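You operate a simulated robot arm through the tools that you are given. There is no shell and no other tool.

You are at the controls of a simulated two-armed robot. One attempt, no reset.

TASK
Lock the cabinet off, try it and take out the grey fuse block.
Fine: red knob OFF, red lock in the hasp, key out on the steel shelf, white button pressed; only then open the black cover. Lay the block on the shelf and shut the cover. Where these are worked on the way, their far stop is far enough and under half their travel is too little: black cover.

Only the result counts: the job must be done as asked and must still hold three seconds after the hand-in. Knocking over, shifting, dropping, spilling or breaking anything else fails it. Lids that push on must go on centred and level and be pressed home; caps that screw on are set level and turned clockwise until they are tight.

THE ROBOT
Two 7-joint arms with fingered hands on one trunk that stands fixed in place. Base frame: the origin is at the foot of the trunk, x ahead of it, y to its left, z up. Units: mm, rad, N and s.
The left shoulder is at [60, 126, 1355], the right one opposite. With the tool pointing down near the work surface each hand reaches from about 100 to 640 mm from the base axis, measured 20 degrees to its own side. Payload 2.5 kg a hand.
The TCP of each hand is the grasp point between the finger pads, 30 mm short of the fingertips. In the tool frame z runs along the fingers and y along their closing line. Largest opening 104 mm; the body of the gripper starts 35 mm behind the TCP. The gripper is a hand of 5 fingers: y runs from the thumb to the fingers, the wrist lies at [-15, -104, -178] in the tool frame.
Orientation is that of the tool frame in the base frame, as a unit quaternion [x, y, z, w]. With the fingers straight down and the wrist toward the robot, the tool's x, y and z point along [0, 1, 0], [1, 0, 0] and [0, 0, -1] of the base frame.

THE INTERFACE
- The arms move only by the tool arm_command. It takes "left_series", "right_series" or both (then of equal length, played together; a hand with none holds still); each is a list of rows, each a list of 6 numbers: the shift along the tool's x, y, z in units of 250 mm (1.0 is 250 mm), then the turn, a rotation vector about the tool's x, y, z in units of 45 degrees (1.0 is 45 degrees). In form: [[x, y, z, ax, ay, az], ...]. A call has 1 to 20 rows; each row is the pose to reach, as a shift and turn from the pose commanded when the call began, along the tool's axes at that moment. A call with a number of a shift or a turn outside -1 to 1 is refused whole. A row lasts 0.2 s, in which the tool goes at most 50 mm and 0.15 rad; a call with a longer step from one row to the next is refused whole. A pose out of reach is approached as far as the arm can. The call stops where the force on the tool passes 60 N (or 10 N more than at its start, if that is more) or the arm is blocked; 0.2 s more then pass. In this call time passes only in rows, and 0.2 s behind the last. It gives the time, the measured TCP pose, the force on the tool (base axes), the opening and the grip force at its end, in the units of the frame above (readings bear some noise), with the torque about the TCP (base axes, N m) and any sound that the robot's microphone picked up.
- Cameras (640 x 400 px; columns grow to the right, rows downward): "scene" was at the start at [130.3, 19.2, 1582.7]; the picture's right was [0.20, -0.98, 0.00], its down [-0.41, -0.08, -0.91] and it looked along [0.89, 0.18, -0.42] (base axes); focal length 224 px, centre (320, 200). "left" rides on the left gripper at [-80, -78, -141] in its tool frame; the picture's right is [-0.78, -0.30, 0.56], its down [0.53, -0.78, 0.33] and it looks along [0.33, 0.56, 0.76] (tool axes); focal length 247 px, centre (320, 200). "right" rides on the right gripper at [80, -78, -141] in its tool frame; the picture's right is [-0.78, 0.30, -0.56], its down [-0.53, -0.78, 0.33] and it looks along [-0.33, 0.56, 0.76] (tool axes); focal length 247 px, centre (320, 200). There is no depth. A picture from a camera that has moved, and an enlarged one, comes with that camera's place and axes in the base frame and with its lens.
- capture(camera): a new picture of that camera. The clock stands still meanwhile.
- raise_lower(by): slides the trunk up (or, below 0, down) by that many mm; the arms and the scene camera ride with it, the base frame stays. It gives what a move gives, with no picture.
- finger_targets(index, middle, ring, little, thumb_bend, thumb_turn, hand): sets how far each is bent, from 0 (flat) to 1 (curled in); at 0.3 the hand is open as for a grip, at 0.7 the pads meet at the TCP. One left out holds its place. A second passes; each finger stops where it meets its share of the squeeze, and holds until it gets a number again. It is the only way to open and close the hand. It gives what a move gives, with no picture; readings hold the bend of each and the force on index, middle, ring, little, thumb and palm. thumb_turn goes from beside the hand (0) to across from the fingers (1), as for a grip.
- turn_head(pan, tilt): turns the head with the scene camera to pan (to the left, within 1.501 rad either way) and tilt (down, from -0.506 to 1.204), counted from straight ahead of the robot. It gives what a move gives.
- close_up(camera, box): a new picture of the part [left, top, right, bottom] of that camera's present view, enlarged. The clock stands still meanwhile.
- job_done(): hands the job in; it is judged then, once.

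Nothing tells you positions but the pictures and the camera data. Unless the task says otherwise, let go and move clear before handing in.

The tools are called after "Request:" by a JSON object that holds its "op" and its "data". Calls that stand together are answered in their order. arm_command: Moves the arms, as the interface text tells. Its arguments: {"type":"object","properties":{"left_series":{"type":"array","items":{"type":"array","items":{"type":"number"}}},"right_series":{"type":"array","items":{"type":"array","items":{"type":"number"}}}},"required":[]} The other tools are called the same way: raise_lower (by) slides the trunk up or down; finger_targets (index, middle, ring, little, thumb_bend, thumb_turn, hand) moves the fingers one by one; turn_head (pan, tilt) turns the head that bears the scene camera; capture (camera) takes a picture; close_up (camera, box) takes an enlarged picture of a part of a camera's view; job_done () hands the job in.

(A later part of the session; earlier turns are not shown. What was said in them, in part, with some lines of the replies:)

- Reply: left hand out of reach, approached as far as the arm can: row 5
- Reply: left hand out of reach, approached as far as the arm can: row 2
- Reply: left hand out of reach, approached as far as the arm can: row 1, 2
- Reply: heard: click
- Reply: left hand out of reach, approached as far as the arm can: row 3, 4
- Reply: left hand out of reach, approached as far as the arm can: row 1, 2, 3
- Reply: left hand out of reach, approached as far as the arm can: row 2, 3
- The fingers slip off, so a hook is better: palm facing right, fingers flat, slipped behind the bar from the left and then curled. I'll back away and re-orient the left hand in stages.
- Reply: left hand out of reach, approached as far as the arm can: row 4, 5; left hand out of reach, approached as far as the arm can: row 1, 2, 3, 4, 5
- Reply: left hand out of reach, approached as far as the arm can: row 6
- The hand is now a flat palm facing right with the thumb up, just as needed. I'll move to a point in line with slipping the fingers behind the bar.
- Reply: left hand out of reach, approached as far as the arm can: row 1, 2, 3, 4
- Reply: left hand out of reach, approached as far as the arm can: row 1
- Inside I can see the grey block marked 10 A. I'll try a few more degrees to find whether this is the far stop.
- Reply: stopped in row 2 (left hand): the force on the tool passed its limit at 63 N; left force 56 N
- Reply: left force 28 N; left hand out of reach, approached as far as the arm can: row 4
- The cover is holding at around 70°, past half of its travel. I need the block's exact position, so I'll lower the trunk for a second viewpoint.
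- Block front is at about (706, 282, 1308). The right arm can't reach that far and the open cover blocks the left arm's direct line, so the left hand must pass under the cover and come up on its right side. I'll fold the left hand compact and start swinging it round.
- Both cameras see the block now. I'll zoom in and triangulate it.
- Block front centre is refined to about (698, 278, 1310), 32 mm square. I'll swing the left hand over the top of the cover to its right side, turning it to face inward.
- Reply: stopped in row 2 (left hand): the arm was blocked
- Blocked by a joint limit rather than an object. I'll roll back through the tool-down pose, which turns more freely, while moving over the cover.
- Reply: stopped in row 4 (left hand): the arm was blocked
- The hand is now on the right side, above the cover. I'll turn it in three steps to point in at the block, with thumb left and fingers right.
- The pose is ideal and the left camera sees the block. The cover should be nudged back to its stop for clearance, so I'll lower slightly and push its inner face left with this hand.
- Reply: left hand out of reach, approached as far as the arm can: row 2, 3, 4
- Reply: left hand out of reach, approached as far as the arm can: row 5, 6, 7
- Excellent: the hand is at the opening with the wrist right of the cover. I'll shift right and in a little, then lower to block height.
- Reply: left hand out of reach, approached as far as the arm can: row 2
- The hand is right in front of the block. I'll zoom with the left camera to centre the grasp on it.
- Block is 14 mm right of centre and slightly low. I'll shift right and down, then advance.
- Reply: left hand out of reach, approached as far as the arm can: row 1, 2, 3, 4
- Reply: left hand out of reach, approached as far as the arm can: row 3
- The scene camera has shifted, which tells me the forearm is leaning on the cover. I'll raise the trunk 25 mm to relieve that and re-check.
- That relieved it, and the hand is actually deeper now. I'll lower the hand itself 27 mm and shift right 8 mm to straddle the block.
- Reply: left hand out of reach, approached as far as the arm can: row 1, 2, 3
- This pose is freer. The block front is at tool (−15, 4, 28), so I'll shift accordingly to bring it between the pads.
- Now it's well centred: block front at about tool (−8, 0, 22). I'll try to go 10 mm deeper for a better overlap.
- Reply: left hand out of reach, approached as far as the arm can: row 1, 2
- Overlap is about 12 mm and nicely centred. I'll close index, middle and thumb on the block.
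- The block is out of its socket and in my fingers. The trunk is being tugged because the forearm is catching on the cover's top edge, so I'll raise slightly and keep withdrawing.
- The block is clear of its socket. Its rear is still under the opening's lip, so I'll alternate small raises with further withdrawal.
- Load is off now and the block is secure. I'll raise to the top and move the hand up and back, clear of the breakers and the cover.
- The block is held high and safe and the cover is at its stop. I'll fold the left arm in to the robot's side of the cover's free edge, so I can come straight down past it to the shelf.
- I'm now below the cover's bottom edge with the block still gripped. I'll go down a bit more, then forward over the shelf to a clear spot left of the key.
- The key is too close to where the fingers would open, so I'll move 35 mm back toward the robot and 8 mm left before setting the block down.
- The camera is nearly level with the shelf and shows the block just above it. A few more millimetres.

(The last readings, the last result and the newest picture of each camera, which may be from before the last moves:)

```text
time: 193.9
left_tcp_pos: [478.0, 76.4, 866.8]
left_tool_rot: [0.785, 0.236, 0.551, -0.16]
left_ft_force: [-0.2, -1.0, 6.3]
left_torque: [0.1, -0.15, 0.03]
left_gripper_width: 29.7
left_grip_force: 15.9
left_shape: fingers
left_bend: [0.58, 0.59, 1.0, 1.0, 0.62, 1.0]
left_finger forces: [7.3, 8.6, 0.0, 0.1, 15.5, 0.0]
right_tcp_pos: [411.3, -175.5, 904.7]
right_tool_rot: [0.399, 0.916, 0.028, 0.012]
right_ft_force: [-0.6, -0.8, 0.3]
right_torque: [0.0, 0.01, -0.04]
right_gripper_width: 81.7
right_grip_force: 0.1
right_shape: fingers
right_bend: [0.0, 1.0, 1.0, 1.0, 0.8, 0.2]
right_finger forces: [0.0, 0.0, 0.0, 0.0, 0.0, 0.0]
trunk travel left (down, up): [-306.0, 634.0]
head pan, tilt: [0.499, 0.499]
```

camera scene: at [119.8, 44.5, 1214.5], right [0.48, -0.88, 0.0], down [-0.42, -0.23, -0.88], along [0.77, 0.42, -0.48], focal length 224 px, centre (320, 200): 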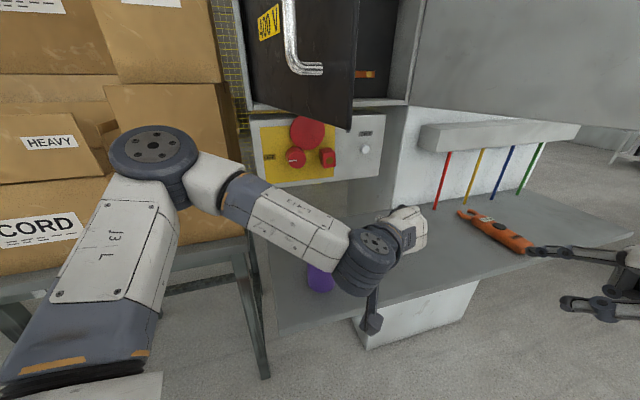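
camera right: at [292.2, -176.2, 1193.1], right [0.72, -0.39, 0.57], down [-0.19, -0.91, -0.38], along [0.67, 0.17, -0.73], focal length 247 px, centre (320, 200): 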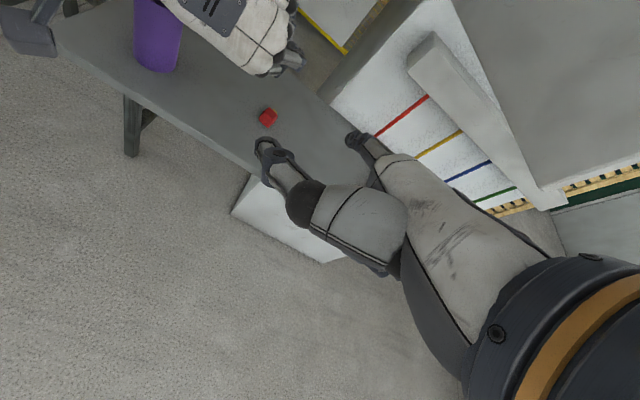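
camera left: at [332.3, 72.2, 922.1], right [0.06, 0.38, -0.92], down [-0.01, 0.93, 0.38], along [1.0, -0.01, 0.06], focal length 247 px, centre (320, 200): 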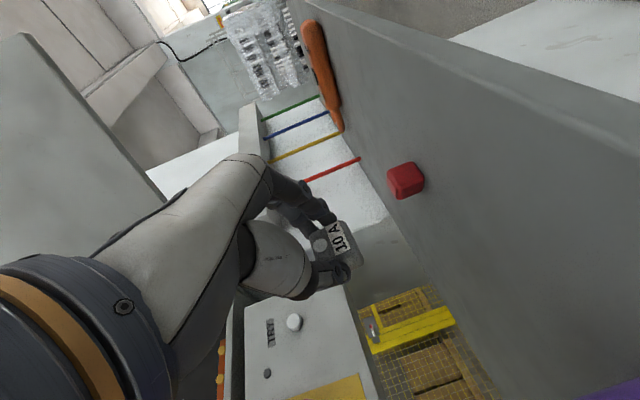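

Contact at 6 N, right under the block. I'll release it gently.

Request:
{"op": "finger_targets", "data": {"hand": "left", "index": 0.52, "middle": 0.52, "thumb_bend": 0.55}}

Request:
{"op": "finger_targets", "data": {"hand": "left", "index": 0.46, "middle": 0.46, "thumb_bend": 0.42}}

Request:
{"op": "close_up", "data": {"camera": "left", "box": [230, 130, 450, 310]}}

Request:
{"op": "close_up", "data": {"camera": "right", "box": [120, 0, 340, 120]}}

```text
time: 194.9
left_tcp_pos: [477.1, 75.9, 866.7]
left_tool_rot: [0.785, 0.235, 0.55, -0.158]
left_ft_force: [0.5, 0.0, 0.2]
left_torque: [0.02, 0.01, 0.01]
left_gripper_width: 42.3
left_grip_force: 0.0
left_shape: fingers
left_bend: [0.52, 0.52, 1.0, 1.0, 0.55, 1.0]
left_finger forces: [0.0, 0.0, 0.1, 0.0, 0.1, 0.0]
right_tcp_pos: [412.8, -176.7, 904.3]
right_tool_rot: [0.398, 0.917, 0.027, 0.011]
right_ft_force: [-0.5, -0.1, -0.2]
right_torque: [-0.02, -0.01, -0.03]
right_gripper_width: 81.6
right_grip_force: 0.1
right_shape: fingers
right_bend: [0.0, 1.0, 1.0, 1.0, 0.8, 0.2]
right_finger forces: [0.0, 0.0, 0.0, 0.0, 0.0, 0.0]
trunk travel left (down, up): [-306.0, 634.0]
head pan, tilt: [0.499, 0.499]
```

```text
time: 195.9
left_tcp_pos: [476.9, 78.0, 865.9]
left_tool_rot: [0.785, 0.236, 0.55, -0.159]
left_ft_force: [0.6, -0.4, 0.8]
left_torque: [0.02, -0.02, -0.01]
left_gripper_width: 66.7
left_grip_force: 0.0
left_shape: fingers
left_bend: [0.46, 0.46, 1.0, 1.0, 0.42, 0.99]
left_finger forces: [0.0, 0.1, 0.0, 0.0, 0.0, 0.1]
right_tcp_pos: [412.3, -176.2, 904.7]
right_tool_rot: [0.398, 0.917, 0.028, 0.011]
right_ft_force: [-1.6, 0.2, -0.2]
right_torque: [0.0, -0.01, 0.01]
right_gripper_width: 81.6
right_grip_force: 0.0
right_shape: fingers
right_bend: [0.0, 1.0, 1.0, 1.0, 0.8, 0.2]
right_finger forces: [0.1, 0.0, 0.1, 0.1, 0.1, 0.1]
trunk travel left (down, up): [-306.0, 634.0]
head pan, tilt: [0.499, 0.499]
```

```text
2.22 times, centred on (340, 220) of left
camera zoom: at [301.6, 54.0, 840.5], right [0.06, 0.38, -0.92], down [-0.01, 0.92, 0.38], along [1.0, -0.01, 0.06], focal length 549 px, centre (276, 156)
```

zoom: 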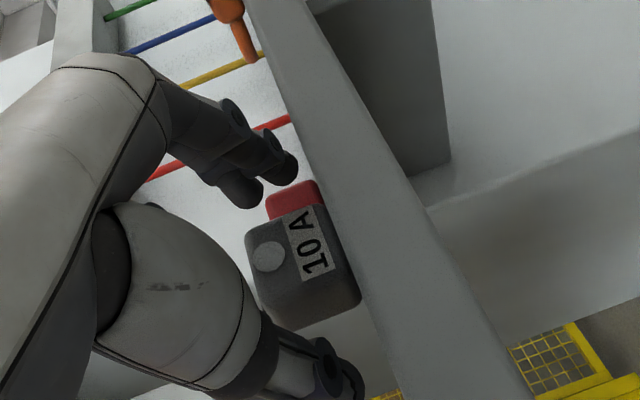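

```text
2.91 times, centred on (230, 60) of right
camera zoom: at [292.3, -176.2, 1041.0], right [0.72, -0.39, 0.57], down [-0.19, -0.91, -0.38], along [0.67, 0.17, -0.73], focal length 718 px, centre (582, 607)
```

zoom: 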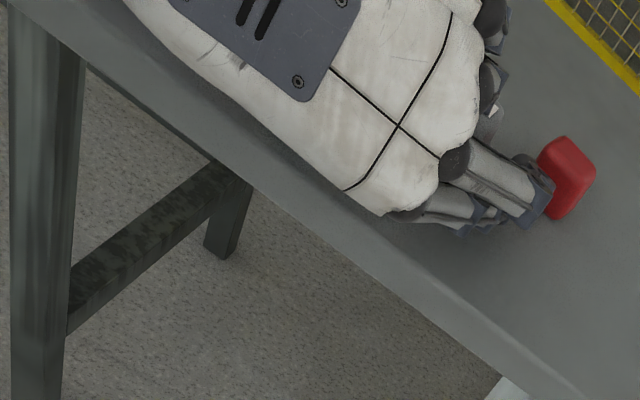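

The block rests on the shelf, free. I'll lift slightly, back the hand straight out, then rise.

Request:
{"op": "raise_lower", "data": {"by": 6}}

Request:
{"op": "arm_command", "data": {"left_series": [[-0.027, 0.014, -0.074, 0, 0, 0], [-0.054, 0.028, -0.148, 0, 0, 0], [-0.082, 0.043, -0.222, 0, 0, 0]]}}

Request:
{"op": "capture", "data": {"camera": "left"}}

Request:
{"op": "capture", "data": {"camera": "scene"}}

```text
time: 196.5
left_tcp_pos: [478.3, 76.4, 872.5]
left_tool_rot: [0.786, 0.236, 0.55, -0.159]
left_ft_force: [0.5, 0.3, -0.1]
left_torque: [0.01, -0.02, -0.04]
left_gripper_width: 67.1
left_grip_force: 0.0
left_shape: fingers
left_bend: [0.46, 0.46, 1.0, 1.0, 0.42, 0.99]
left_finger forces: [0.1, 0.1, 0.0, 0.0, 0.1, 0.1]
right_tcp_pos: [411.5, -176.1, 910.0]
right_tool_rot: [0.399, 0.916, 0.028, 0.011]
right_ft_force: [-0.2, -1.4, -0.4]
right_torque: [-0.02, 0.03, -0.02]
right_gripper_width: 81.5
right_grip_force: 0.0
right_shape: fingers
right_bend: [0.0, 1.0, 1.0, 1.0, 0.8, 0.2]
right_finger forces: [0.0, 0.1, 0.0, 0.0, 0.0, 0.0]
trunk travel left (down, up): [-312.0, 628.0]
head pan, tilt: [0.499, 0.499]
```

```text
time: 197.3
left_tcp_pos: [437.7, 64.2, 879.8]
left_tool_rot: [0.786, 0.235, 0.549, -0.158]
left_ft_force: [0.6, 1.2, 0.1]
left_torque: [-0.02, 0.0, 0.01]
left_gripper_width: 67.2
left_grip_force: 0.2
left_shape: fingers
left_bend: [0.46, 0.46, 1.0, 1.0, 0.42, 0.99]
left_finger forces: [0.0, 0.0, 0.0, 0.1, 0.1, 0.0]
left hand out of reach, approached as far as the arm can: row 2, 3
right_tcp_pos: [412.1, -176.9, 911.1]
right_tool_rot: [0.399, 0.916, 0.027, 0.011]
right_ft_force: [-0.4, 0.5, -0.5]
right_torque: [-0.02, 0.01, -0.02]
right_gripper_width: 81.6
right_grip_force: 0.1
right_shape: fingers
right_bend: [0.0, 1.0, 1.0, 1.0, 0.8, 0.2]
right_finger forces: [0.0, 0.0, 0.1, 0.1, 0.0, 0.1]
trunk travel left (down, up): [-312.0, 628.0]
head pan, tilt: [0.499, 0.499]
```

```text
taken
camera left: at [261.7, 42.1, 852.8], right [0.06, 0.38, -0.92], down [-0.01, 0.93, 0.38], along [1.0, -0.01, 0.05], focal length 247 px, centre (320, 200)
```

left: 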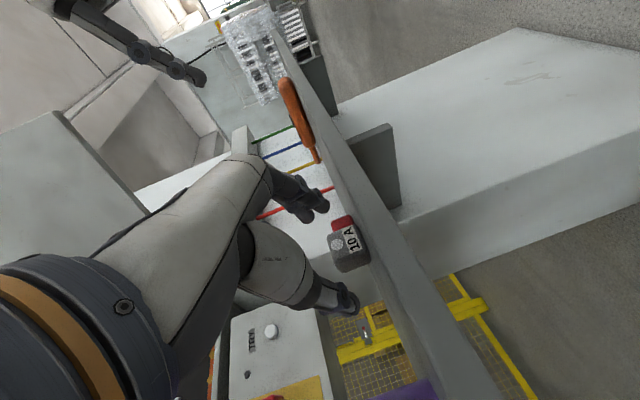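

```text
taken
camera scene: at [119.7, 44.4, 1138.5], right [0.48, -0.88, 0.0], down [-0.42, -0.23, -0.88], along [0.77, 0.42, -0.48], focal length 224 px, centre (320, 200)
```

scene: 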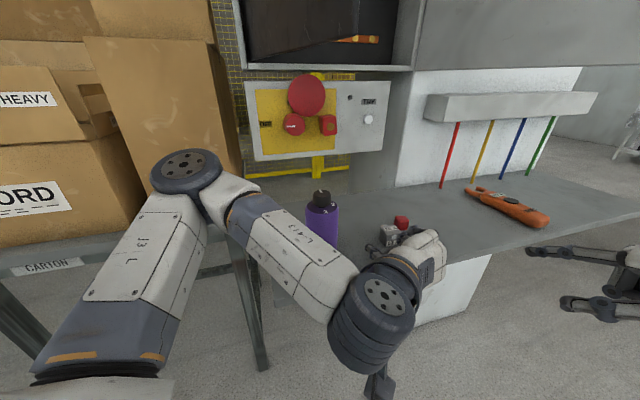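

Block and key both lie on the shelf, and the bottle is untouched. To close the cover I'll take the left hand back up, over to the cover's outer side, and push from there, so first a long lift.

Request:
{"op": "raise_lower", "data": {"by": 150}}

Request:
{"op": "raise_lower", "data": {"by": 240}}

Request:
{"op": "raise_lower", "data": {"by": 236}}

Request:
{"op": "capture", "data": {"camera": "scene"}}

Request:
{"op": "capture", "data": {"camera": "right"}}

```text
time: 199.0
left_tcp_pos: [437.6, 63.5, 1028.1]
left_tool_rot: [0.786, 0.234, 0.549, -0.158]
left_ft_force: [-0.4, -0.5, 1.2]
left_torque: [0.01, -0.01, -0.02]
left_gripper_width: 67.2
left_grip_force: 0.0
left_shape: fingers
left_bend: [0.46, 0.46, 1.0, 1.0, 0.42, 0.99]
left_finger forces: [0.1, 0.1, 0.0, 0.0, 0.1, 0.1]
right_tcp_pos: [412.4, -176.1, 1060.4]
right_tool_rot: [0.399, 0.917, 0.027, 0.011]
right_ft_force: [-0.6, 0.2, 0.3]
right_torque: [0.08, 0.02, -0.01]
right_gripper_width: 81.8
right_grip_force: 0.0
right_shape: fingers
right_bend: [0.0, 1.0, 1.0, 1.0, 0.8, 0.2]
right_finger forces: [0.1, 0.0, 0.0, 0.0, 0.0, 0.0]
trunk travel left (down, up): [-462.0, 478.0]
head pan, tilt: [0.499, 0.499]
```

```text
time: 201.5
left_tcp_pos: [438.8, 64.2, 1268.0]
left_tool_rot: [0.787, 0.234, 0.549, -0.159]
left_ft_force: [-0.8, 0.9, 0.0]
left_torque: [-0.01, -0.03, 0.01]
left_gripper_width: 67.0
left_grip_force: 0.0
left_shape: fingers
left_bend: [0.46, 0.46, 1.0, 1.0, 0.42, 0.99]
left_finger forces: [0.1, 0.0, 0.0, 0.0, 0.0, 0.0]
right_tcp_pos: [412.1, -176.2, 1299.8]
right_tool_rot: [0.399, 0.917, 0.027, 0.011]
right_ft_force: [-0.4, -0.1, 0.1]
right_torque: [0.0, -0.02, 0.0]
right_gripper_width: 81.5
right_grip_force: 0.1
right_shape: fingers
right_bend: [0.0, 1.0, 1.0, 1.0, 0.8, 0.2]
right_finger forces: [0.1, 0.1, 0.0, 0.0, 0.0, 0.0]
trunk travel left (down, up): [-702.0, 238.0]
head pan, tilt: [0.499, 0.499]
```

```text
time: 204.0
left_tcp_pos: [436.9, 65.4, 1503.8]
left_tool_rot: [0.786, 0.235, 0.549, -0.158]
left_ft_force: [0.2, -0.5, 0.9]
left_torque: [0.01, -0.02, 0.03]
left_gripper_width: 66.9
left_grip_force: 0.0
left_shape: fingers
left_bend: [0.46, 0.46, 1.0, 1.0, 0.42, 0.99]
left_finger forces: [0.0, 0.0, 0.0, 0.0, 0.1, 0.0]
right_tcp_pos: [413.1, -174.8, 1536.3]
right_tool_rot: [0.399, 0.917, 0.028, 0.011]
right_ft_force: [-0.2, 0.1, -0.3]
right_torque: [-0.02, -0.01, 0.01]
right_gripper_width: 81.7
right_grip_force: 0.0
right_shape: fingers
right_bend: [0.0, 1.0, 1.0, 1.0, 0.8, 0.2]
right_finger forces: [0.0, 0.0, 0.1, 0.0, 0.1, 0.1]
trunk travel left (down, up): [-938.0, 2.0]
head pan, tilt: [0.499, 0.499]
```

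```text
taken
camera scene: at [119.8, 44.4, 1764.4], right [0.48, -0.88, 0.0], down [-0.42, -0.23, -0.88], along [0.77, 0.42, -0.48], focal length 224 px, centre (320, 200)
```

scene: 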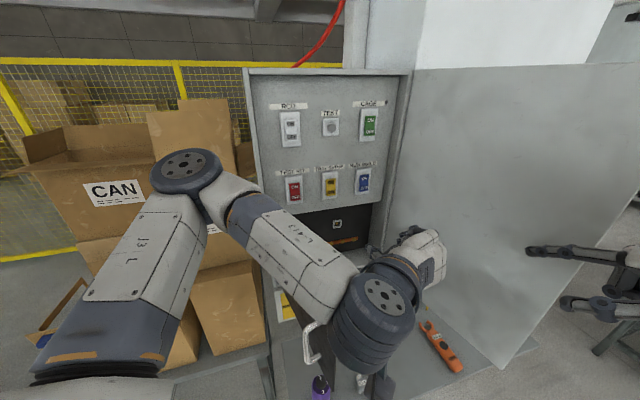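

```text
taken
camera right: at [292.3, -176.2, 1673.0], right [0.72, -0.39, 0.57], down [-0.19, -0.91, -0.38], along [0.67, 0.17, -0.73], focal length 247 px, centre (320, 200)
```

right: 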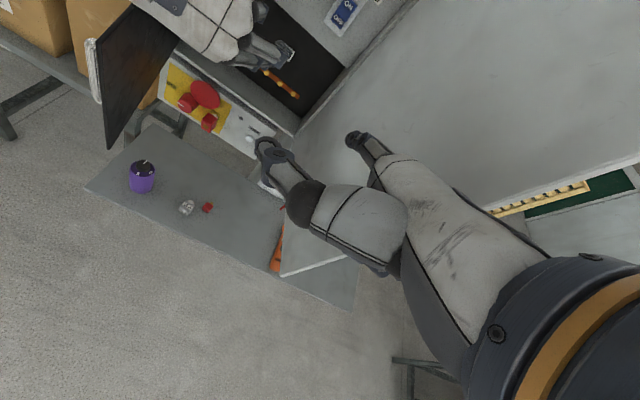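

Block, key and bottle are all in order on the shelf. Now I'll turn the left hand tool-down with fingers flat and carry it over the cover to its outer side.

Request:
{"op": "arm_command", "data": {"left_series": [[0.02, -0.083, 0.029, 0.0352, -0.1525, -0.0475], [0.041, -0.165, 0.059, 0.0704, -0.305, -0.0951], [0.061, -0.248, 0.088, 0.1056, -0.4574, -0.1426], [0.082, -0.33, 0.118, 0.1408, -0.6099, -0.1902], [0.102, -0.413, 0.147, 0.176, -0.7624, -0.2377]]}}

Request:
{"op": "finger_targets", "data": {"hand": "left", "index": 0, "middle": 0, "ring": 0, "little": 0, "thumb_bend": 0.6, "thumb_turn": 0.3}}

Request:
{"op": "capture", "data": {"camera": "scene"}}

```text
time: 205.2
left_tcp_pos: [417.9, 175.7, 1514.1]
left_tool_rot: [0.876, 0.379, 0.287, -0.083]
left_ft_force: [0.8, 0.5, -0.9]
left_torque: [-0.03, 0.02, 0.02]
left_gripper_width: 67.0
left_grip_force: 0.1
left_shape: fingers
left_bend: [0.46, 0.46, 1.0, 1.0, 0.42, 0.99]
left_finger forces: [0.0, 0.0, 0.1, 0.0, 0.0, 0.0]
right_tcp_pos: [411.9, -175.6, 1535.6]
right_tool_rot: [0.399, 0.916, 0.028, 0.012]
right_ft_force: [0.6, 0.8, -0.4]
right_torque: [0.0, -0.03, -0.02]
right_gripper_width: 81.6
right_grip_force: 0.1
right_shape: fingers
right_bend: [0.0, 1.0, 1.0, 1.0, 0.8, 0.2]
right_finger forces: [0.1, 0.0, 0.0, 0.0, 0.0, 0.0]
trunk travel left (down, up): [-938.0, 2.0]
head pan, tilt: [0.499, 0.499]
```

```text
time: 206.2
left_tcp_pos: [417.8, 176.0, 1514.8]
left_tool_rot: [0.875, 0.38, 0.288, -0.085]
left_ft_force: [-0.1, 0.6, 0.1]
left_torque: [-0.01, 0.02, 0.01]
left_gripper_width: 114.3
left_grip_force: 0.0
left_shape: fingers
left_bend: [0.0, 0.0, 0.0, 0.0, 0.6, 0.3]
left_finger forces: [0.1, 0.1, 0.0, 0.0, 0.0, 0.1]
right_tcp_pos: [411.4, -176.7, 1536.9]
right_tool_rot: [0.398, 0.917, 0.027, 0.012]
right_ft_force: [-0.5, 0.4, -0.6]
right_torque: [0.0, 0.01, -0.03]
right_gripper_width: 81.6
right_grip_force: 0.1
right_shape: fingers
right_bend: [0.0, 1.0, 1.0, 1.0, 0.8, 0.2]
right_finger forces: [0.1, 0.1, 0.0, 0.1, 0.0, 0.0]
trunk travel left (down, up): [-938.0, 2.0]
head pan, tilt: [0.499, 0.499]
```

```text
taken
camera scene: at [119.7, 44.6, 1764.5], right [0.48, -0.88, 0.0], down [-0.42, -0.23, -0.88], along [0.77, 0.42, -0.48], focal length 224 px, centre (320, 200)
```

scene: 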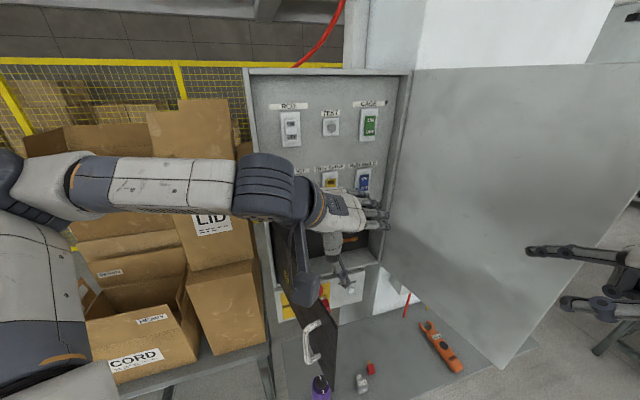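

Continue the turn and the move to the left side.

Request:
{"op": "arm_command", "data": {"left_series": [[0.04, -0.126, 0.031, 0.0352, -0.1525, -0.0475], [0.08, -0.251, 0.061, 0.0704, -0.305, -0.0951], [0.119, -0.377, 0.092, 0.1056, -0.4574, -0.1426], [0.159, -0.502, 0.122, 0.1408, -0.6099, -0.1902], [0.199, -0.628, 0.153, 0.176, -0.7624, -0.2377]]}}

Request:
{"op": "capture", "data": {"camera": "scene"}}

```text
time: 207.4
left_tcp_pos: [350.9, 329.1, 1499.9]
left_tool_rot: [0.876, 0.483, -0.003, -0.002]
left_ft_force: [0.4, 0.5, 0.2]
left_torque: [0.01, 0.03, 0.01]
left_gripper_width: 114.3
left_grip_force: 0.1
left_shape: fingers
left_bend: [0.0, 0.0, 0.0, 0.0, 0.6, 0.3]
left_finger forces: [0.1, 0.0, 0.0, 0.0, 0.1, 0.0]
right_tcp_pos: [411.8, -176.3, 1536.2]
right_tool_rot: [0.398, 0.917, 0.027, 0.011]
right_ft_force: [-0.5, 0.3, 0.4]
right_torque: [0.01, 0.01, -0.01]
right_gripper_width: 81.4
right_grip_force: 0.1
right_shape: fingers
right_bend: [0.0, 1.0, 1.0, 1.0, 0.8, 0.2]
right_finger forces: [0.0, 0.0, 0.0, 0.1, 0.0, 0.0]
trunk travel left (down, up): [-938.0, 2.0]
head pan, tilt: [0.499, 0.499]
```

```text
taken
camera scene: at [120.0, 45.2, 1764.4], right [0.48, -0.88, 0.0], down [-0.42, -0.23, -0.88], along [0.77, 0.42, -0.48], focal length 224 px, centre (320, 200)
```

scene: 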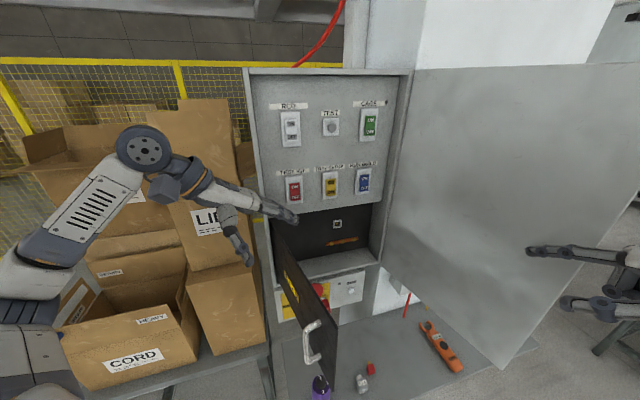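

The hand is on the outer side now. I'll back off 45 mm so the fingertips clear the cover, then lower to cover height.

Request:
{"op": "arm_command", "data": {"left_series": [[0, -0.09, 0, 0, 0, 0], [0, -0.18, 0, 0, 0, 0]]}}

Request:
{"op": "raise_lower", "data": {"by": -215}}

Request:
{"op": "capture", "data": {"camera": "scene"}}

Request:
{"op": "capture", "data": {"camera": "left"}}

Request:
{"op": "capture", "data": {"camera": "right"}}

```text
time: 208.0
left_tcp_pos: [311.9, 351.5, 1499.4]
left_tool_rot: [0.875, 0.484, -0.002, -0.002]
left_ft_force: [0.5, -1.3, 0.2]
left_torque: [-0.02, 0.01, 0.01]
left_gripper_width: 114.5
left_grip_force: 0.1
left_shape: fingers
left_bend: [0.0, 0.0, 0.0, 0.0, 0.6, 0.3]
left_finger forces: [0.0, 0.1, 0.0, 0.0, 0.0, 0.0]
right_tcp_pos: [411.7, -176.2, 1534.7]
right_tool_rot: [0.399, 0.917, 0.028, 0.012]
right_ft_force: [1.0, -0.2, 1.4]
right_torque: [0.01, 0.03, 0.0]
right_gripper_width: 81.5
right_grip_force: 0.0
right_shape: fingers
right_bend: [0.0, 1.0, 1.0, 1.0, 0.8, 0.2]
right_finger forces: [0.0, 0.0, 0.0, 0.0, 0.0, 0.1]
trunk travel left (down, up): [-938.0, 2.0]
head pan, tilt: [0.499, 0.499]
```

```text
time: 210.3
left_tcp_pos: [312.4, 352.1, 1285.8]
left_tool_rot: [0.875, 0.484, -0.001, -0.002]
left_ft_force: [0.3, 0.0, -0.4]
left_torque: [-0.01, 0.0, -0.01]
left_gripper_width: 114.2
left_grip_force: 0.1
left_shape: fingers
left_bend: [0.0, 0.0, 0.0, 0.0, 0.6, 0.3]
left_finger forces: [0.0, 0.1, 0.0, 0.0, 0.1, 0.1]
right_tcp_pos: [412.3, -175.8, 1321.2]
right_tool_rot: [0.399, 0.917, 0.028, 0.011]
right_ft_force: [-0.2, -0.1, 1.0]
right_torque: [0.01, 0.01, -0.04]
right_gripper_width: 81.6
right_grip_force: 0.1
right_shape: fingers
right_bend: [0.0, 1.0, 1.0, 1.0, 0.8, 0.2]
right_finger forces: [0.0, 0.1, 0.0, 0.1, 0.0, 0.1]
trunk travel left (down, up): [-723.0, 217.0]
head pan, tilt: [0.499, 0.499]
```

```text
taken
camera scene: at [119.7, 44.4, 1549.5], right [0.48, -0.88, 0.0], down [-0.42, -0.23, -0.88], along [0.77, 0.42, -0.48], focal length 224 px, centre (320, 200)
```

scene: 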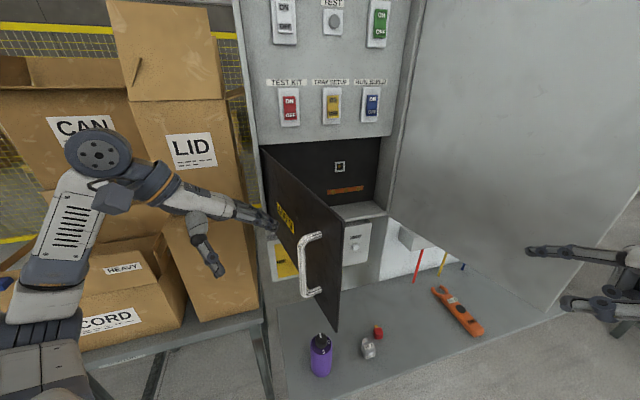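

```text
taken
camera left: at [205.1, 325.5, 1428.3], right [-0.67, -0.5, -0.55], down [-0.38, 0.87, -0.33], along [0.64, -0.01, -0.76], focal length 247 px, centre (320, 200)
```

left: 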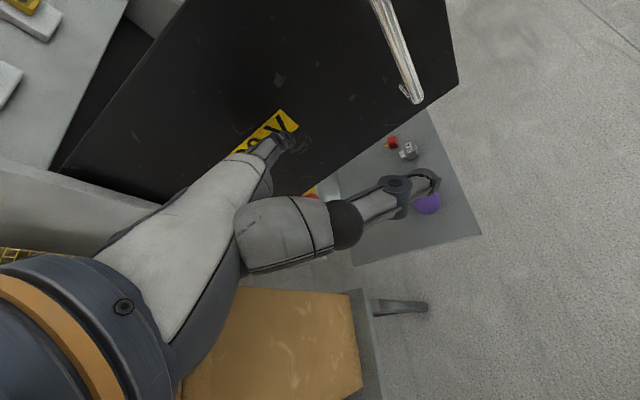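

```text
taken
camera right: at [292.2, -176.2, 1458.1], right [0.72, -0.39, 0.57], down [-0.19, -0.91, -0.38], along [0.67, 0.17, -0.73], focal length 247 px, centre (320, 200)
```

right: 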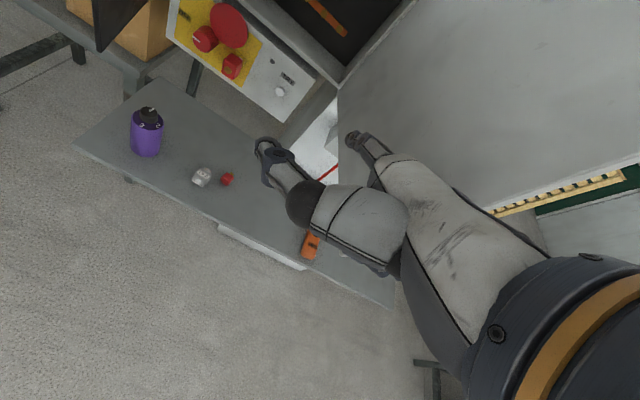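

The fingertips face the cover's outer side about 45 mm away. I'll move up to touch it.

Request:
{"op": "arm_command", "data": {"left_series": [[0, 0.06, 0, 0, 0, 0], [0, 0.12, 0, 0, 0, 0], [0, 0.17, 0, 0, 0, 0]]}}

Request:
{"op": "capture", "data": {"camera": "left"}}

```text
time: 211.1
left_tcp_pos: [348.7, 328.5, 1285.1]
left_tool_rot: [0.875, 0.485, -0.003, -0.001]
left_ft_force: [0.8, 0.4, 0.4]
left_torque: [0.02, 0.0, 0.01]
left_gripper_width: 114.5
left_grip_force: 0.1
left_shape: fingers
left_bend: [0.0, 0.0, 0.0, 0.0, 0.6, 0.3]
left_finger forces: [0.0, 0.1, 0.1, 0.1, 0.1, 0.1]
right_tcp_pos: [412.4, -176.2, 1321.6]
right_tool_rot: [0.398, 0.917, 0.029, 0.01]
right_ft_force: [-0.3, -0.2, 0.4]
right_torque: [0.02, 0.01, 0.01]
right_gripper_width: 81.6
right_grip_force: 0.0
right_shape: fingers
right_bend: [0.0, 1.0, 1.0, 1.0, 0.8, 0.2]
right_finger forces: [0.0, 0.1, 0.1, 0.0, 0.0, 0.0]
trunk travel left (down, up): [-723.0, 217.0]
head pan, tilt: [0.499, 0.499]
```

```text
taken
camera left: at [241.9, 302.3, 1428.2], right [-0.67, -0.5, -0.55], down [-0.38, 0.87, -0.33], along [0.64, -0.01, -0.76], focal length 247 px, centre (320, 200)
```

left: 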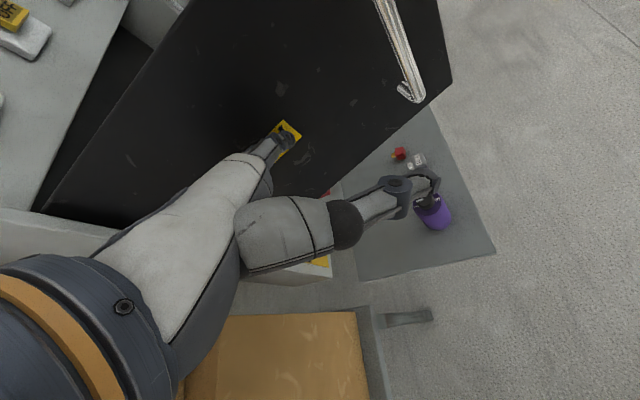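

Just about touching. Now I'll swing the hand about the hinge to push the cover closed, in stages.

Request:
{"op": "arm_command", "data": {"left_series": [[-0.051, 0.114, 0, 0, 0, -0.1778], [-0.087, 0.224, 0, 0, 0, -0.3556], [-0.107, 0.339, 0, 0, 0, -0.5333]]}}

Request:
{"op": "capture", "data": {"camera": "scene"}}

Request:
{"op": "capture", "data": {"camera": "left"}}

```text
time: 211.9
left_tcp_pos: [406.3, 260.1, 1283.2]
left_tool_rot: [0.755, 0.656, -0.005, 0.001]
left_ft_force: [-0.6, 0.4, 0.4]
left_torque: [0.01, 0.01, -0.01]
left_gripper_width: 114.3
left_grip_force: 0.1
left_shape: fingers
left_bend: [0.0, 0.0, 0.0, 0.0, 0.6, 0.3]
left_finger forces: [0.1, 0.0, 0.1, 0.0, 0.0, 0.0]
right_tcp_pos: [412.8, -177.5, 1320.8]
right_tool_rot: [0.399, 0.917, 0.028, 0.011]
right_ft_force: [0.1, -0.1, -0.6]
right_torque: [-0.01, 0.02, 0.02]
right_gripper_width: 81.6
right_grip_force: 0.1
right_shape: fingers
right_bend: [0.0, 1.0, 1.0, 1.0, 0.8, 0.2]
right_finger forces: [0.0, 0.0, 0.1, 0.1, 0.0, 0.0]
trunk travel left (down, up): [-723.0, 217.0]
head pan, tilt: [0.499, 0.499]
```

```text
taken
camera scene: at [120.9, 43.6, 1549.3], right [0.48, -0.88, 0.0], down [-0.42, -0.23, -0.88], along [0.77, 0.42, -0.48], focal length 224 px, centre (320, 200)
```

scene: 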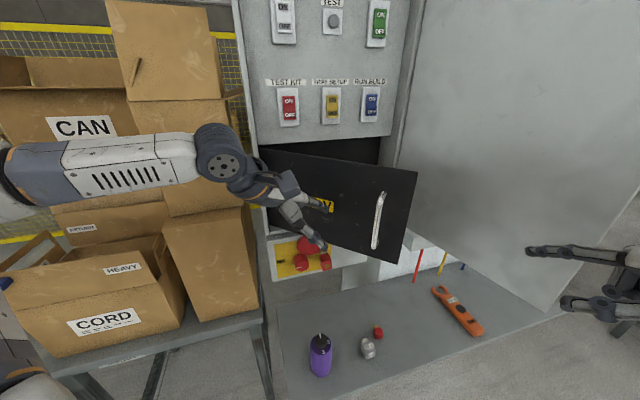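

```text
taken
camera left: at [320.8, 193.3, 1426.7], right [-0.41, -0.73, -0.55], down [-0.7, 0.64, -0.33], along [0.59, 0.25, -0.77], focal length 247 px, centre (320, 200)
```

left: 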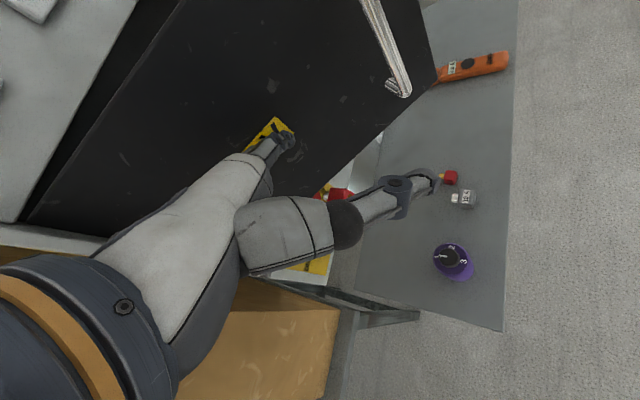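

It swings easily and is about half closed. Continuing.

Request:
{"op": "arm_command", "data": {"left_series": [[-0.051, 0.104, 0, 0, 0, -0.1778], [-0.087, 0.214, 0, 0, 0, -0.3556], [-0.107, 0.329, 0, 0, 0, -0.5333]]}}

Request:
{"op": "capture", "data": {"camera": "scene"}}

Request:
{"op": "capture", "data": {"camera": "left"}}

```text
time: 212.7
left_tcp_pos: [485.8, 223.1, 1284.2]
left_tool_rot: [0.602, 0.799, -0.001, -0.002]
left_ft_force: [0.2, 0.2, 0.2]
left_torque: [0.02, 0.03, 0.01]
left_gripper_width: 114.1
left_grip_force: 0.0
left_shape: fingers
left_bend: [0.0, 0.0, 0.0, 0.0, 0.6, 0.3]
left_finger forces: [0.1, 0.0, 0.1, 0.0, 0.0, 0.0]
right_tcp_pos: [414.2, -176.1, 1320.3]
right_tool_rot: [0.399, 0.917, 0.026, 0.012]
right_ft_force: [0.4, -0.2, 0.1]
right_torque: [0.01, -0.01, -0.01]
right_gripper_width: 81.6
right_grip_force: 0.0
right_shape: fingers
right_bend: [0.0, 1.0, 1.0, 1.0, 0.8, 0.2]
right_finger forces: [0.0, 0.0, 0.0, 0.0, 0.1, 0.1]
trunk travel left (down, up): [-723.0, 217.0]
head pan, tilt: [0.499, 0.499]
```

```text
taken
camera scene: at [121.0, 43.8, 1549.3], right [0.48, -0.88, 0.0], down [-0.42, -0.23, -0.88], along [0.77, 0.42, -0.48], focal length 224 px, centre (320, 200)
```

scene: 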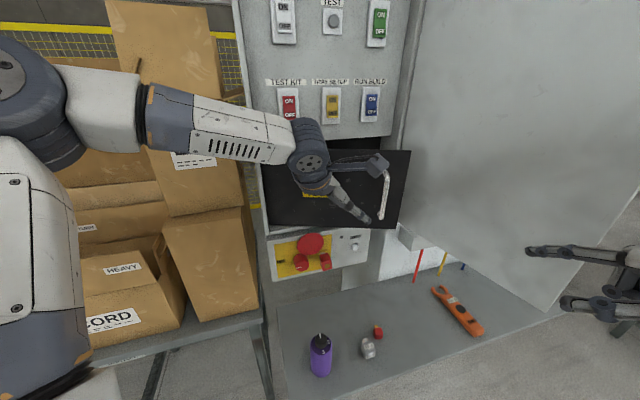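

```text
taken
camera left: at [433.9, 124.9, 1426.5], right [-0.07, -0.83, -0.56], down [-0.9, 0.3, -0.33], along [0.44, 0.47, -0.76], focal length 247 px, centre (320, 200)
```

left: 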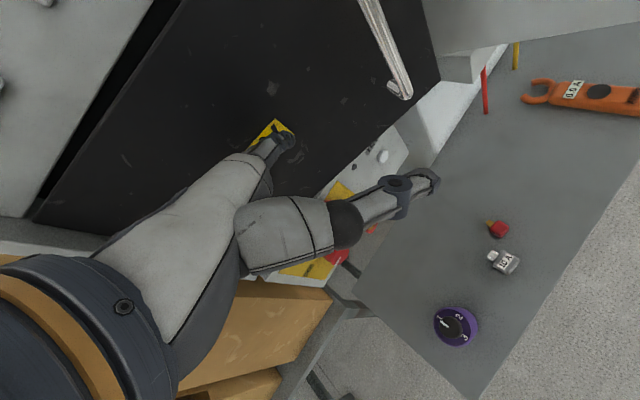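

Nearly closed. One more sweep, then a press to seat it.

Request:
{"op": "arm_command", "data": {"left_series": [[-0.051, 0.104, 0, 0, 0, -0.1778], [-0.087, 0.214, 0, 0, 0, -0.3556], [-0.107, 0.329, 0, 0, 0, -0.5333]]}}

Request:
{"op": "capture", "data": {"camera": "scene"}}

Request:
{"op": "capture", "data": {"camera": "left"}}

```text
time: 213.5
left_tcp_pos: [571.4, 221.9, 1283.4]
left_tool_rot: [0.421, 0.907, -0.002, -0.002]
left_ft_force: [0.0, 0.9, 0.4]
left_torque: [0.01, 0.04, -0.01]
left_gripper_width: 114.1
left_grip_force: 0.0
left_shape: fingers
left_bend: [0.0, 0.0, 0.0, 0.0, 0.6, 0.3]
left_finger forces: [0.1, 0.0, 0.0, 0.1, 0.1, 0.1]
right_tcp_pos: [413.4, -174.7, 1320.7]
right_tool_rot: [0.398, 0.917, 0.026, 0.01]
right_ft_force: [0.1, -0.6, -0.2]
right_torque: [0.02, 0.02, 0.0]
right_gripper_width: 81.5
right_grip_force: 0.1
right_shape: fingers
right_bend: [0.0, 1.0, 1.0, 1.0, 0.8, 0.2]
right_finger forces: [0.1, 0.0, 0.0, 0.0, 0.0, 0.0]
trunk travel left (down, up): [-723.0, 217.0]
head pan, tilt: [0.499, 0.499]
```

```text
taken
camera scene: at [121.6, 44.6, 1549.3], right [0.48, -0.88, 0.0], down [-0.42, -0.23, -0.88], along [0.77, 0.42, -0.48], focal length 224 px, centre (320, 200)
```

scene: 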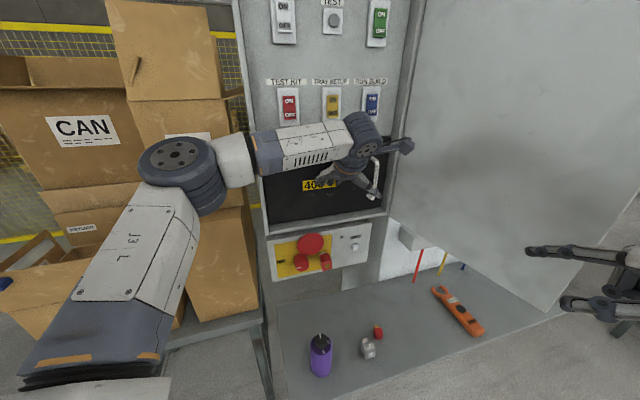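

```text
taken
camera left: at [565.1, 111.2, 1425.1], right [0.27, -0.78, -0.56], down [-0.94, -0.09, -0.33], along [0.2, 0.61, -0.76], focal length 247 px, centre (320, 200)
```

left: 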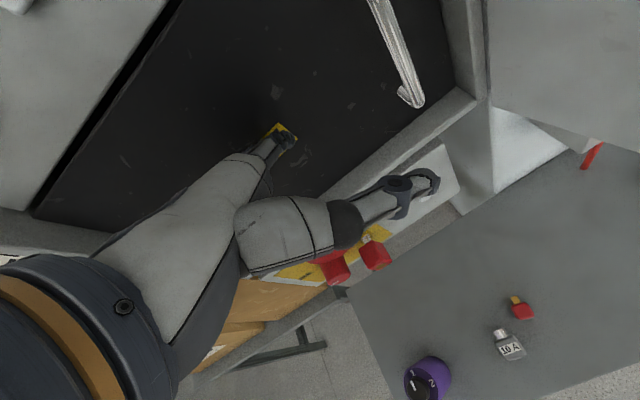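

The cover looks shut. I'll press it with the fingertips to make sure it is home.

Request:
{"op": "arm_command", "data": {"left_series": [[0, 0.02, 0, 0, 0, 0], [0, 0.04, 0, 0, 0, 0], [0, 0.06, 0, 0, 0, 0]]}}

Request:
{"op": "arm_command", "data": {"left_series": [[0, 0.016, 0, 0, 0, 0], [0, 0.032, 0, 0, 0, 0]]}}

Request:
{"op": "close_up", "data": {"camera": "scene", "box": [230, 110, 420, 240]}}

```text
time: 214.3
left_tcp_pos: [579.9, 228.6, 1285.5]
left_tool_rot: [0.424, 0.905, -0.001, -0.003]
left_ft_force: [-10.0, -9.0, 3.6]
left_torque: [0.19, -0.2, 0.14]
left_gripper_width: 114.0
left_grip_force: 6.1
left_shape: fingers
left_bend: [0.0, 0.04, 0.01, 0.0, 0.6, 0.3]
left_finger forces: [0.0, 10.4, 3.2, 0.1, 0.0, 0.0]
right_tcp_pos: [409.5, -177.5, 1320.3]
right_tool_rot: [0.399, 0.916, 0.03, 0.011]
right_ft_force: [0.1, 0.5, -0.1]
right_torque: [-0.01, 0.01, 0.02]
right_gripper_width: 81.8
right_grip_force: 0.1
right_shape: fingers
right_bend: [0.0, 1.0, 1.0, 1.0, 0.8, 0.2]
right_finger forces: [0.0, 0.0, 0.1, 0.1, 0.0, 0.1]
trunk travel left (down, up): [-723.0, 217.0]
head pan, tilt: [0.499, 0.499]
```

```text
time: 214.9
left_tcp_pos: [582.2, 230.3, 1286.4]
left_tool_rot: [0.424, 0.906, 0.0, -0.001]
left_ft_force: [-15.4, -17.0, 5.8]
left_torque: [0.23, -0.24, 0.08]
left_gripper_width: 112.7
left_grip_force: 11.6
left_shape: fingers
left_bend: [0.01, 0.08, 0.06, 0.0, 0.6, 0.3]
left_finger forces: [3.8, 10.3, 9.0, 0.0, 0.1, 0.0]
right_tcp_pos: [409.6, -180.0, 1321.9]
right_tool_rot: [0.399, 0.916, 0.031, 0.012]
right_ft_force: [0.2, -0.3, -0.3]
right_torque: [-0.03, 0.05, 0.03]
right_gripper_width: 81.8
right_grip_force: 0.1
right_shape: fingers
right_bend: [0.0, 1.0, 1.0, 1.0, 0.8, 0.2]
right_finger forces: [0.0, 0.1, 0.0, 0.1, 0.1, 0.0]
trunk travel left (down, up): [-723.0, 217.0]
head pan, tilt: [0.499, 0.499]
```

```text
3.08 times, centred on (325, 175) of scene
camera zoom: at [115.8, 40.6, 1550.0], right [0.48, -0.88, 0.0], down [-0.42, -0.23, -0.88], along [0.77, 0.42, -0.47], focal length 689 px, centre (305, 277)
```

zoom: 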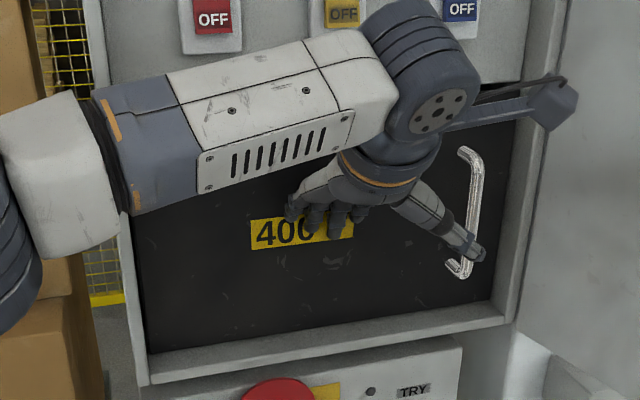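

It resists 23 N at exactly the closed plane, so it is shut. I'll back the hand straight away and check.

Request:
{"op": "arm_command", "data": {"left_series": [[0, -0.1, 0, 0, 0, 0], [0, -0.25, 0, 0, 0, 0], [0, -0.4, 0, 0, 0, 0], [0, -0.56, 0, 0, 0, 0]]}}

Request:
{"op": "capture", "data": {"camera": "scene"}}

Request:
{"op": "close_up", "data": {"camera": "scene", "box": [230, 110, 420, 240]}}

Request:
{"op": "capture", "data": {"camera": "right"}}

```text
time: 215.9
left_tcp_pos: [478.6, 145.2, 1284.3]
left_tool_rot: [0.423, 0.906, 0.0, -0.002]
left_ft_force: [-0.1, -0.6, 1.1]
left_torque: [0.0, 0.01, 0.01]
left_gripper_width: 114.0
left_grip_force: 0.1
left_shape: fingers
left_bend: [0.0, 0.0, 0.0, 0.0, 0.6, 0.3]
left_finger forces: [0.0, 0.0, 0.0, 0.0, 0.1, 0.0]
right_tcp_pos: [411.6, -175.3, 1320.9]
right_tool_rot: [0.399, 0.917, 0.029, 0.011]
right_ft_force: [-0.4, 0.7, -0.5]
right_torque: [0.01, 0.0, -0.02]
right_gripper_width: 81.8
right_grip_force: 0.0
right_shape: fingers
right_bend: [0.0, 1.0, 1.0, 1.0, 0.8, 0.2]
right_finger forces: [0.0, 0.1, 0.1, 0.0, 0.1, 0.1]
trunk travel left (down, up): [-723.0, 217.0]
head pan, tilt: [0.499, 0.499]
```

```text
taken
camera scene: at [119.4, 43.8, 1549.5], right [0.48, -0.88, 0.0], down [-0.42, -0.23, -0.88], along [0.77, 0.42, -0.48], focal length 224 px, centre (320, 200)
```

scene: 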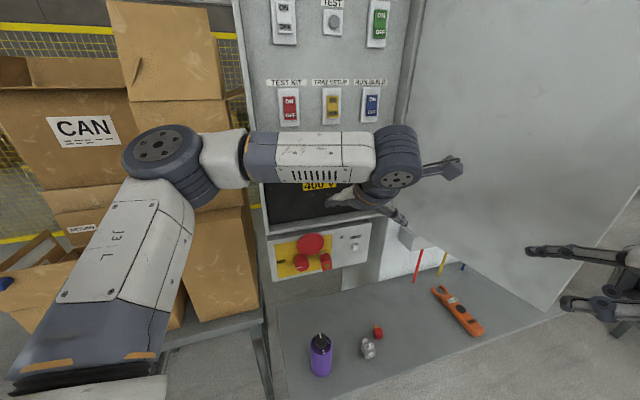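

```text
3.08 times, centred on (325, 175) of scene
camera zoom: at [119.4, 43.8, 1549.5], right [0.48, -0.88, 0.0], down [-0.42, -0.23, -0.88], along [0.77, 0.42, -0.48], focal length 689 px, centre (305, 277)
```

zoom: 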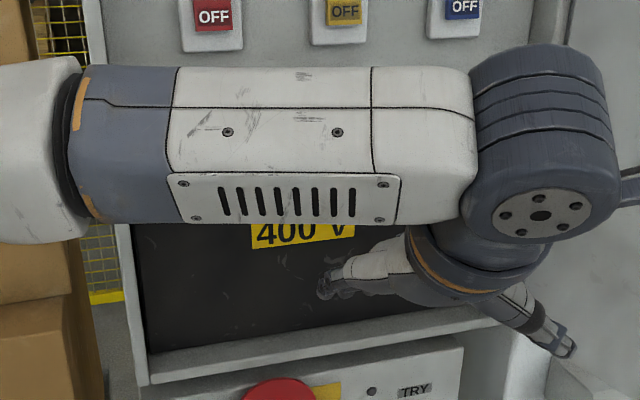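

```text
taken
camera right: at [291.9, -176.8, 1458.0], right [0.72, -0.39, 0.57], down [-0.19, -0.91, -0.38], along [0.67, 0.17, -0.73], focal length 247 px, centre (320, 200)
```

right: 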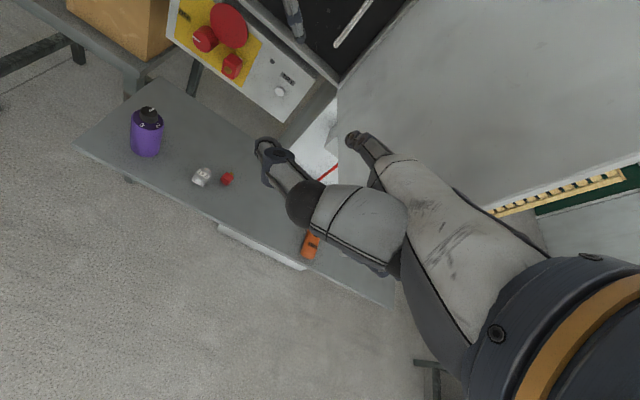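

I'll move the left arm off to the left for a clear look at the whole cabinet.

Request:
{"op": "arm_command", "data": {"left_series": [[0.154, 0.0, -0.048, 0, 0, 0.06], [0.307, 0.007, -0.096, 0, 0, 0.12], [0.461, 0.01, -0.144, 0, 0, 0.2], [0.614, 0.014, -0.192, 0, 0, 0.3], [0.768, 0.017, -0.24, 0, 0, 0.4]]}}

Request:
{"op": "capture", "data": {"camera": "scene"}}

Request:
{"op": "close_up", "data": {"camera": "scene", "box": [240, 120, 410, 290]}}

Request:
{"op": "close_up", "data": {"camera": "scene", "box": [280, 250, 500, 390]}}

```text
time: 217.1
left_tcp_pos: [359.3, 295.8, 1344.9]
left_tool_rot: [0.561, 0.828, -0.001, -0.002]
left_ft_force: [0.1, 0.5, -0.2]
left_torque: [-0.03, 0.01, -0.02]
left_gripper_width: 113.9
left_grip_force: 0.1
left_shape: fingers
left_bend: [0.0, 0.0, 0.0, 0.0, 0.6, 0.3]
left_finger forces: [0.0, 0.0, 0.0, 0.0, 0.1, 0.0]
right_tcp_pos: [410.5, -174.5, 1321.9]
right_tool_rot: [0.399, 0.916, 0.027, 0.011]
right_ft_force: [0.7, 1.4, 0.1]
right_torque: [-0.03, -0.03, 0.01]
right_gripper_width: 81.7
right_grip_force: 0.0
right_shape: fingers
right_bend: [0.0, 1.0, 1.0, 1.0, 0.8, 0.2]
right_finger forces: [0.1, 0.0, 0.0, 0.0, 0.1, 0.0]
trunk travel left (down, up): [-723.0, 217.0]
head pan, tilt: [0.499, 0.499]
```

```text
taken
camera scene: at [119.0, 45.3, 1549.5], right [0.48, -0.88, 0.0], down [-0.42, -0.23, -0.88], along [0.77, 0.42, -0.48], focal length 224 px, centre (320, 200)
```

scene: 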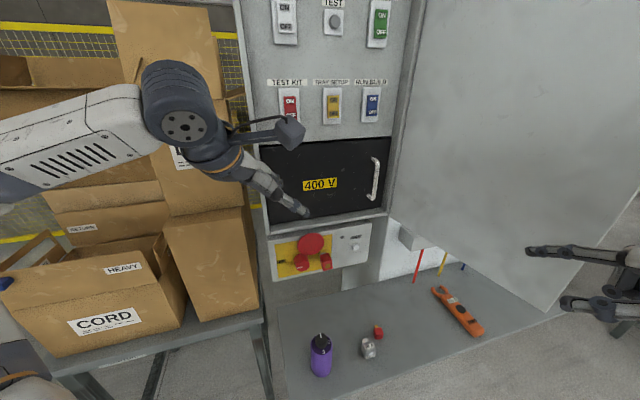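

```text
2.35 times, centred on (325, 205) of scene
camera zoom: at [119.0, 45.3, 1549.5], right [0.48, -0.88, 0.0], down [-0.42, -0.23, -0.88], along [0.77, 0.42, -0.48], focal length 527 px, centre (308, 188)
```

zoom: 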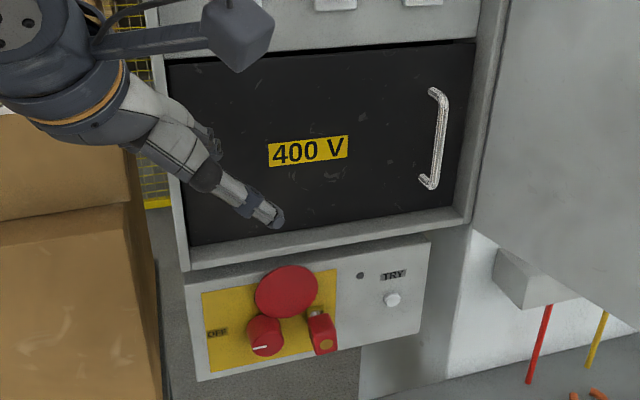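

```text
2.86 times, centred on (390, 320) of scene
camera zoom: at [119.0, 45.3, 1549.5], right [0.48, -0.88, 0.0], down [-0.42, -0.23, -0.88], along [0.77, 0.42, -0.48], focal length 640 px, centre (120, -143)
```

zoom: 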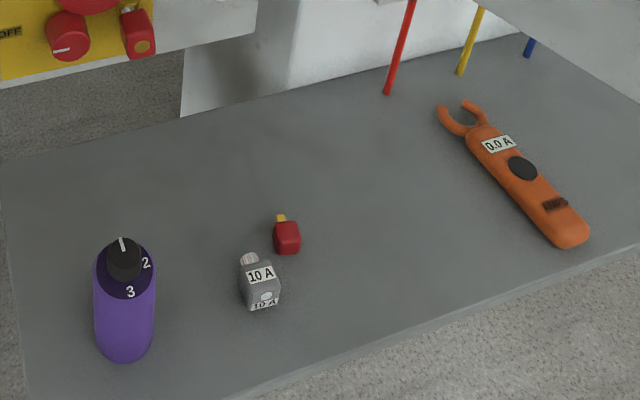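

Everything looks right: knob OFF, lock in the hasp with its keyway empty, key and block on the shelf, and the cover shut. One last close check of the cover edge, breakers and lock.

Request:
{"op": "close_up", "data": {"camera": "scene", "box": [340, 130, 410, 230]}}

Request:
{"op": "close_up", "data": {"camera": "scene", "box": [265, 220, 375, 285]}}

Request:
{"op": "close_up", "data": {"camera": "scene", "box": [255, 0, 405, 130]}}

Request:
{"op": "close_up", "data": {"camera": "right", "box": [150, 0, 420, 120]}}

```text
4.00 times, centred on (375, 180) of scene
camera zoom: at [119.0, 45.3, 1549.5], right [0.48, -0.88, 0.0], down [-0.42, -0.23, -0.88], along [0.77, 0.42, -0.48], focal length 896 px, centre (100, 280)
```

zoom: 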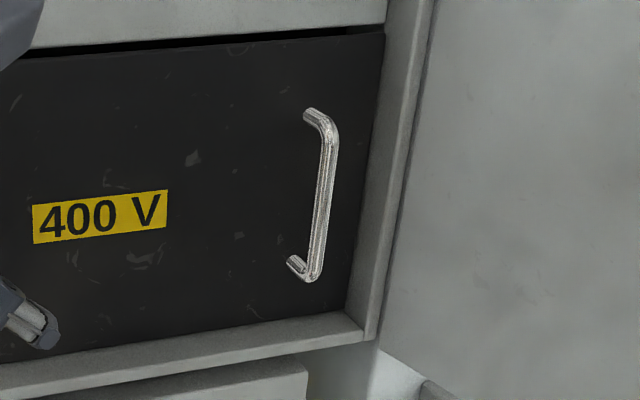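

```text
5.82 times, centred on (320, 252) of scene
camera zoom: at [119.0, 45.3, 1549.5], right [0.48, -0.88, 0.0], down [-0.42, -0.23, -0.88], along [0.77, 0.42, -0.48], focal length 1303 px, centre (320, -106)
```

zoom: 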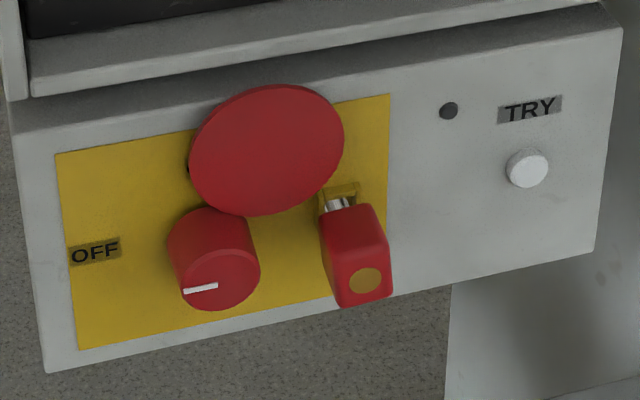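

```text
3.08 times, centred on (330, 65) of scene
camera zoom: at [119.0, 45.3, 1549.5], right [0.48, -0.88, 0.0], down [-0.42, -0.23, -0.88], along [0.77, 0.42, -0.48], focal length 689 px, centre (289, 615)
```

zoom: 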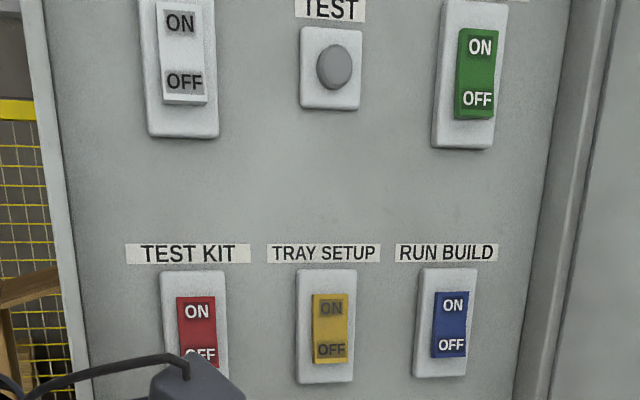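

```text
2.37 times, centred on (285, 60) of right
camera zoom: at [291.5, -175.5, 1458.3], right [0.72, -0.39, 0.57], down [-0.19, -0.91, -0.38], along [0.67, 0.17, -0.73], focal length 585 px, centre (403, 532)
```

zoom: 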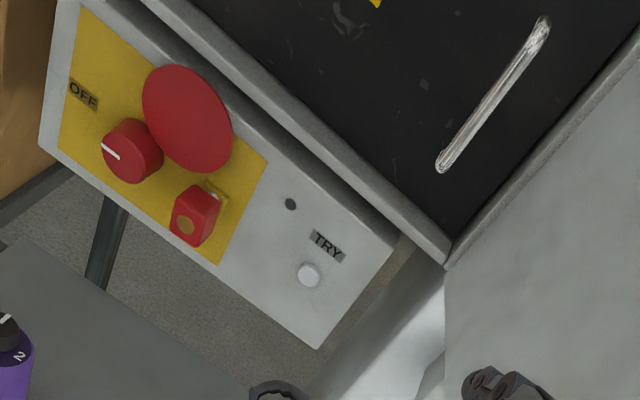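

The cover is flush and closed, the breakers are as they were, and the knob is OFF. The lock is in the hasp with its key out, and the key and block lie on the shelf. Both hands are clear, so I'm handing in.

Request:
{"op": "job_done", "data": {}}

```text
The job is handed in.
```

I've handed the job in: the cabinet is locked off and tried, and the grey fuse block is on the steel shelf with the cover shut. I don't have the verdict yet.

- **Knob:** turned to OFF. The red light went out and the disc swung clear of the hasp.
- **Lock and key:** the lock latched in the hasp and held against an 11 N pull. I heard a snap as my fingers closed on the key. It then came out freely and is on the shelf; I took the snap as the key releasing.
- **White button:** pressed once the key was out; it clicked.
- **Black cover:** opened only after that, to its far stop at about 78°. It was then pushed shut, and the shut cover resisted about 23 N.
- **Grey block:** pulled straight out of its socket and laid on the shelf beside the key.

**Rough spots:**
- While I was reaching for the block, the forearm leaned on the open cover's top edge hard enough to shift the trunk about 10 mm. I saw no damage.
- Opening the cover to its stop peaked at about 63 N.

In the last pictures the bottle, meter, coloured rods and breakers looked unmoved.
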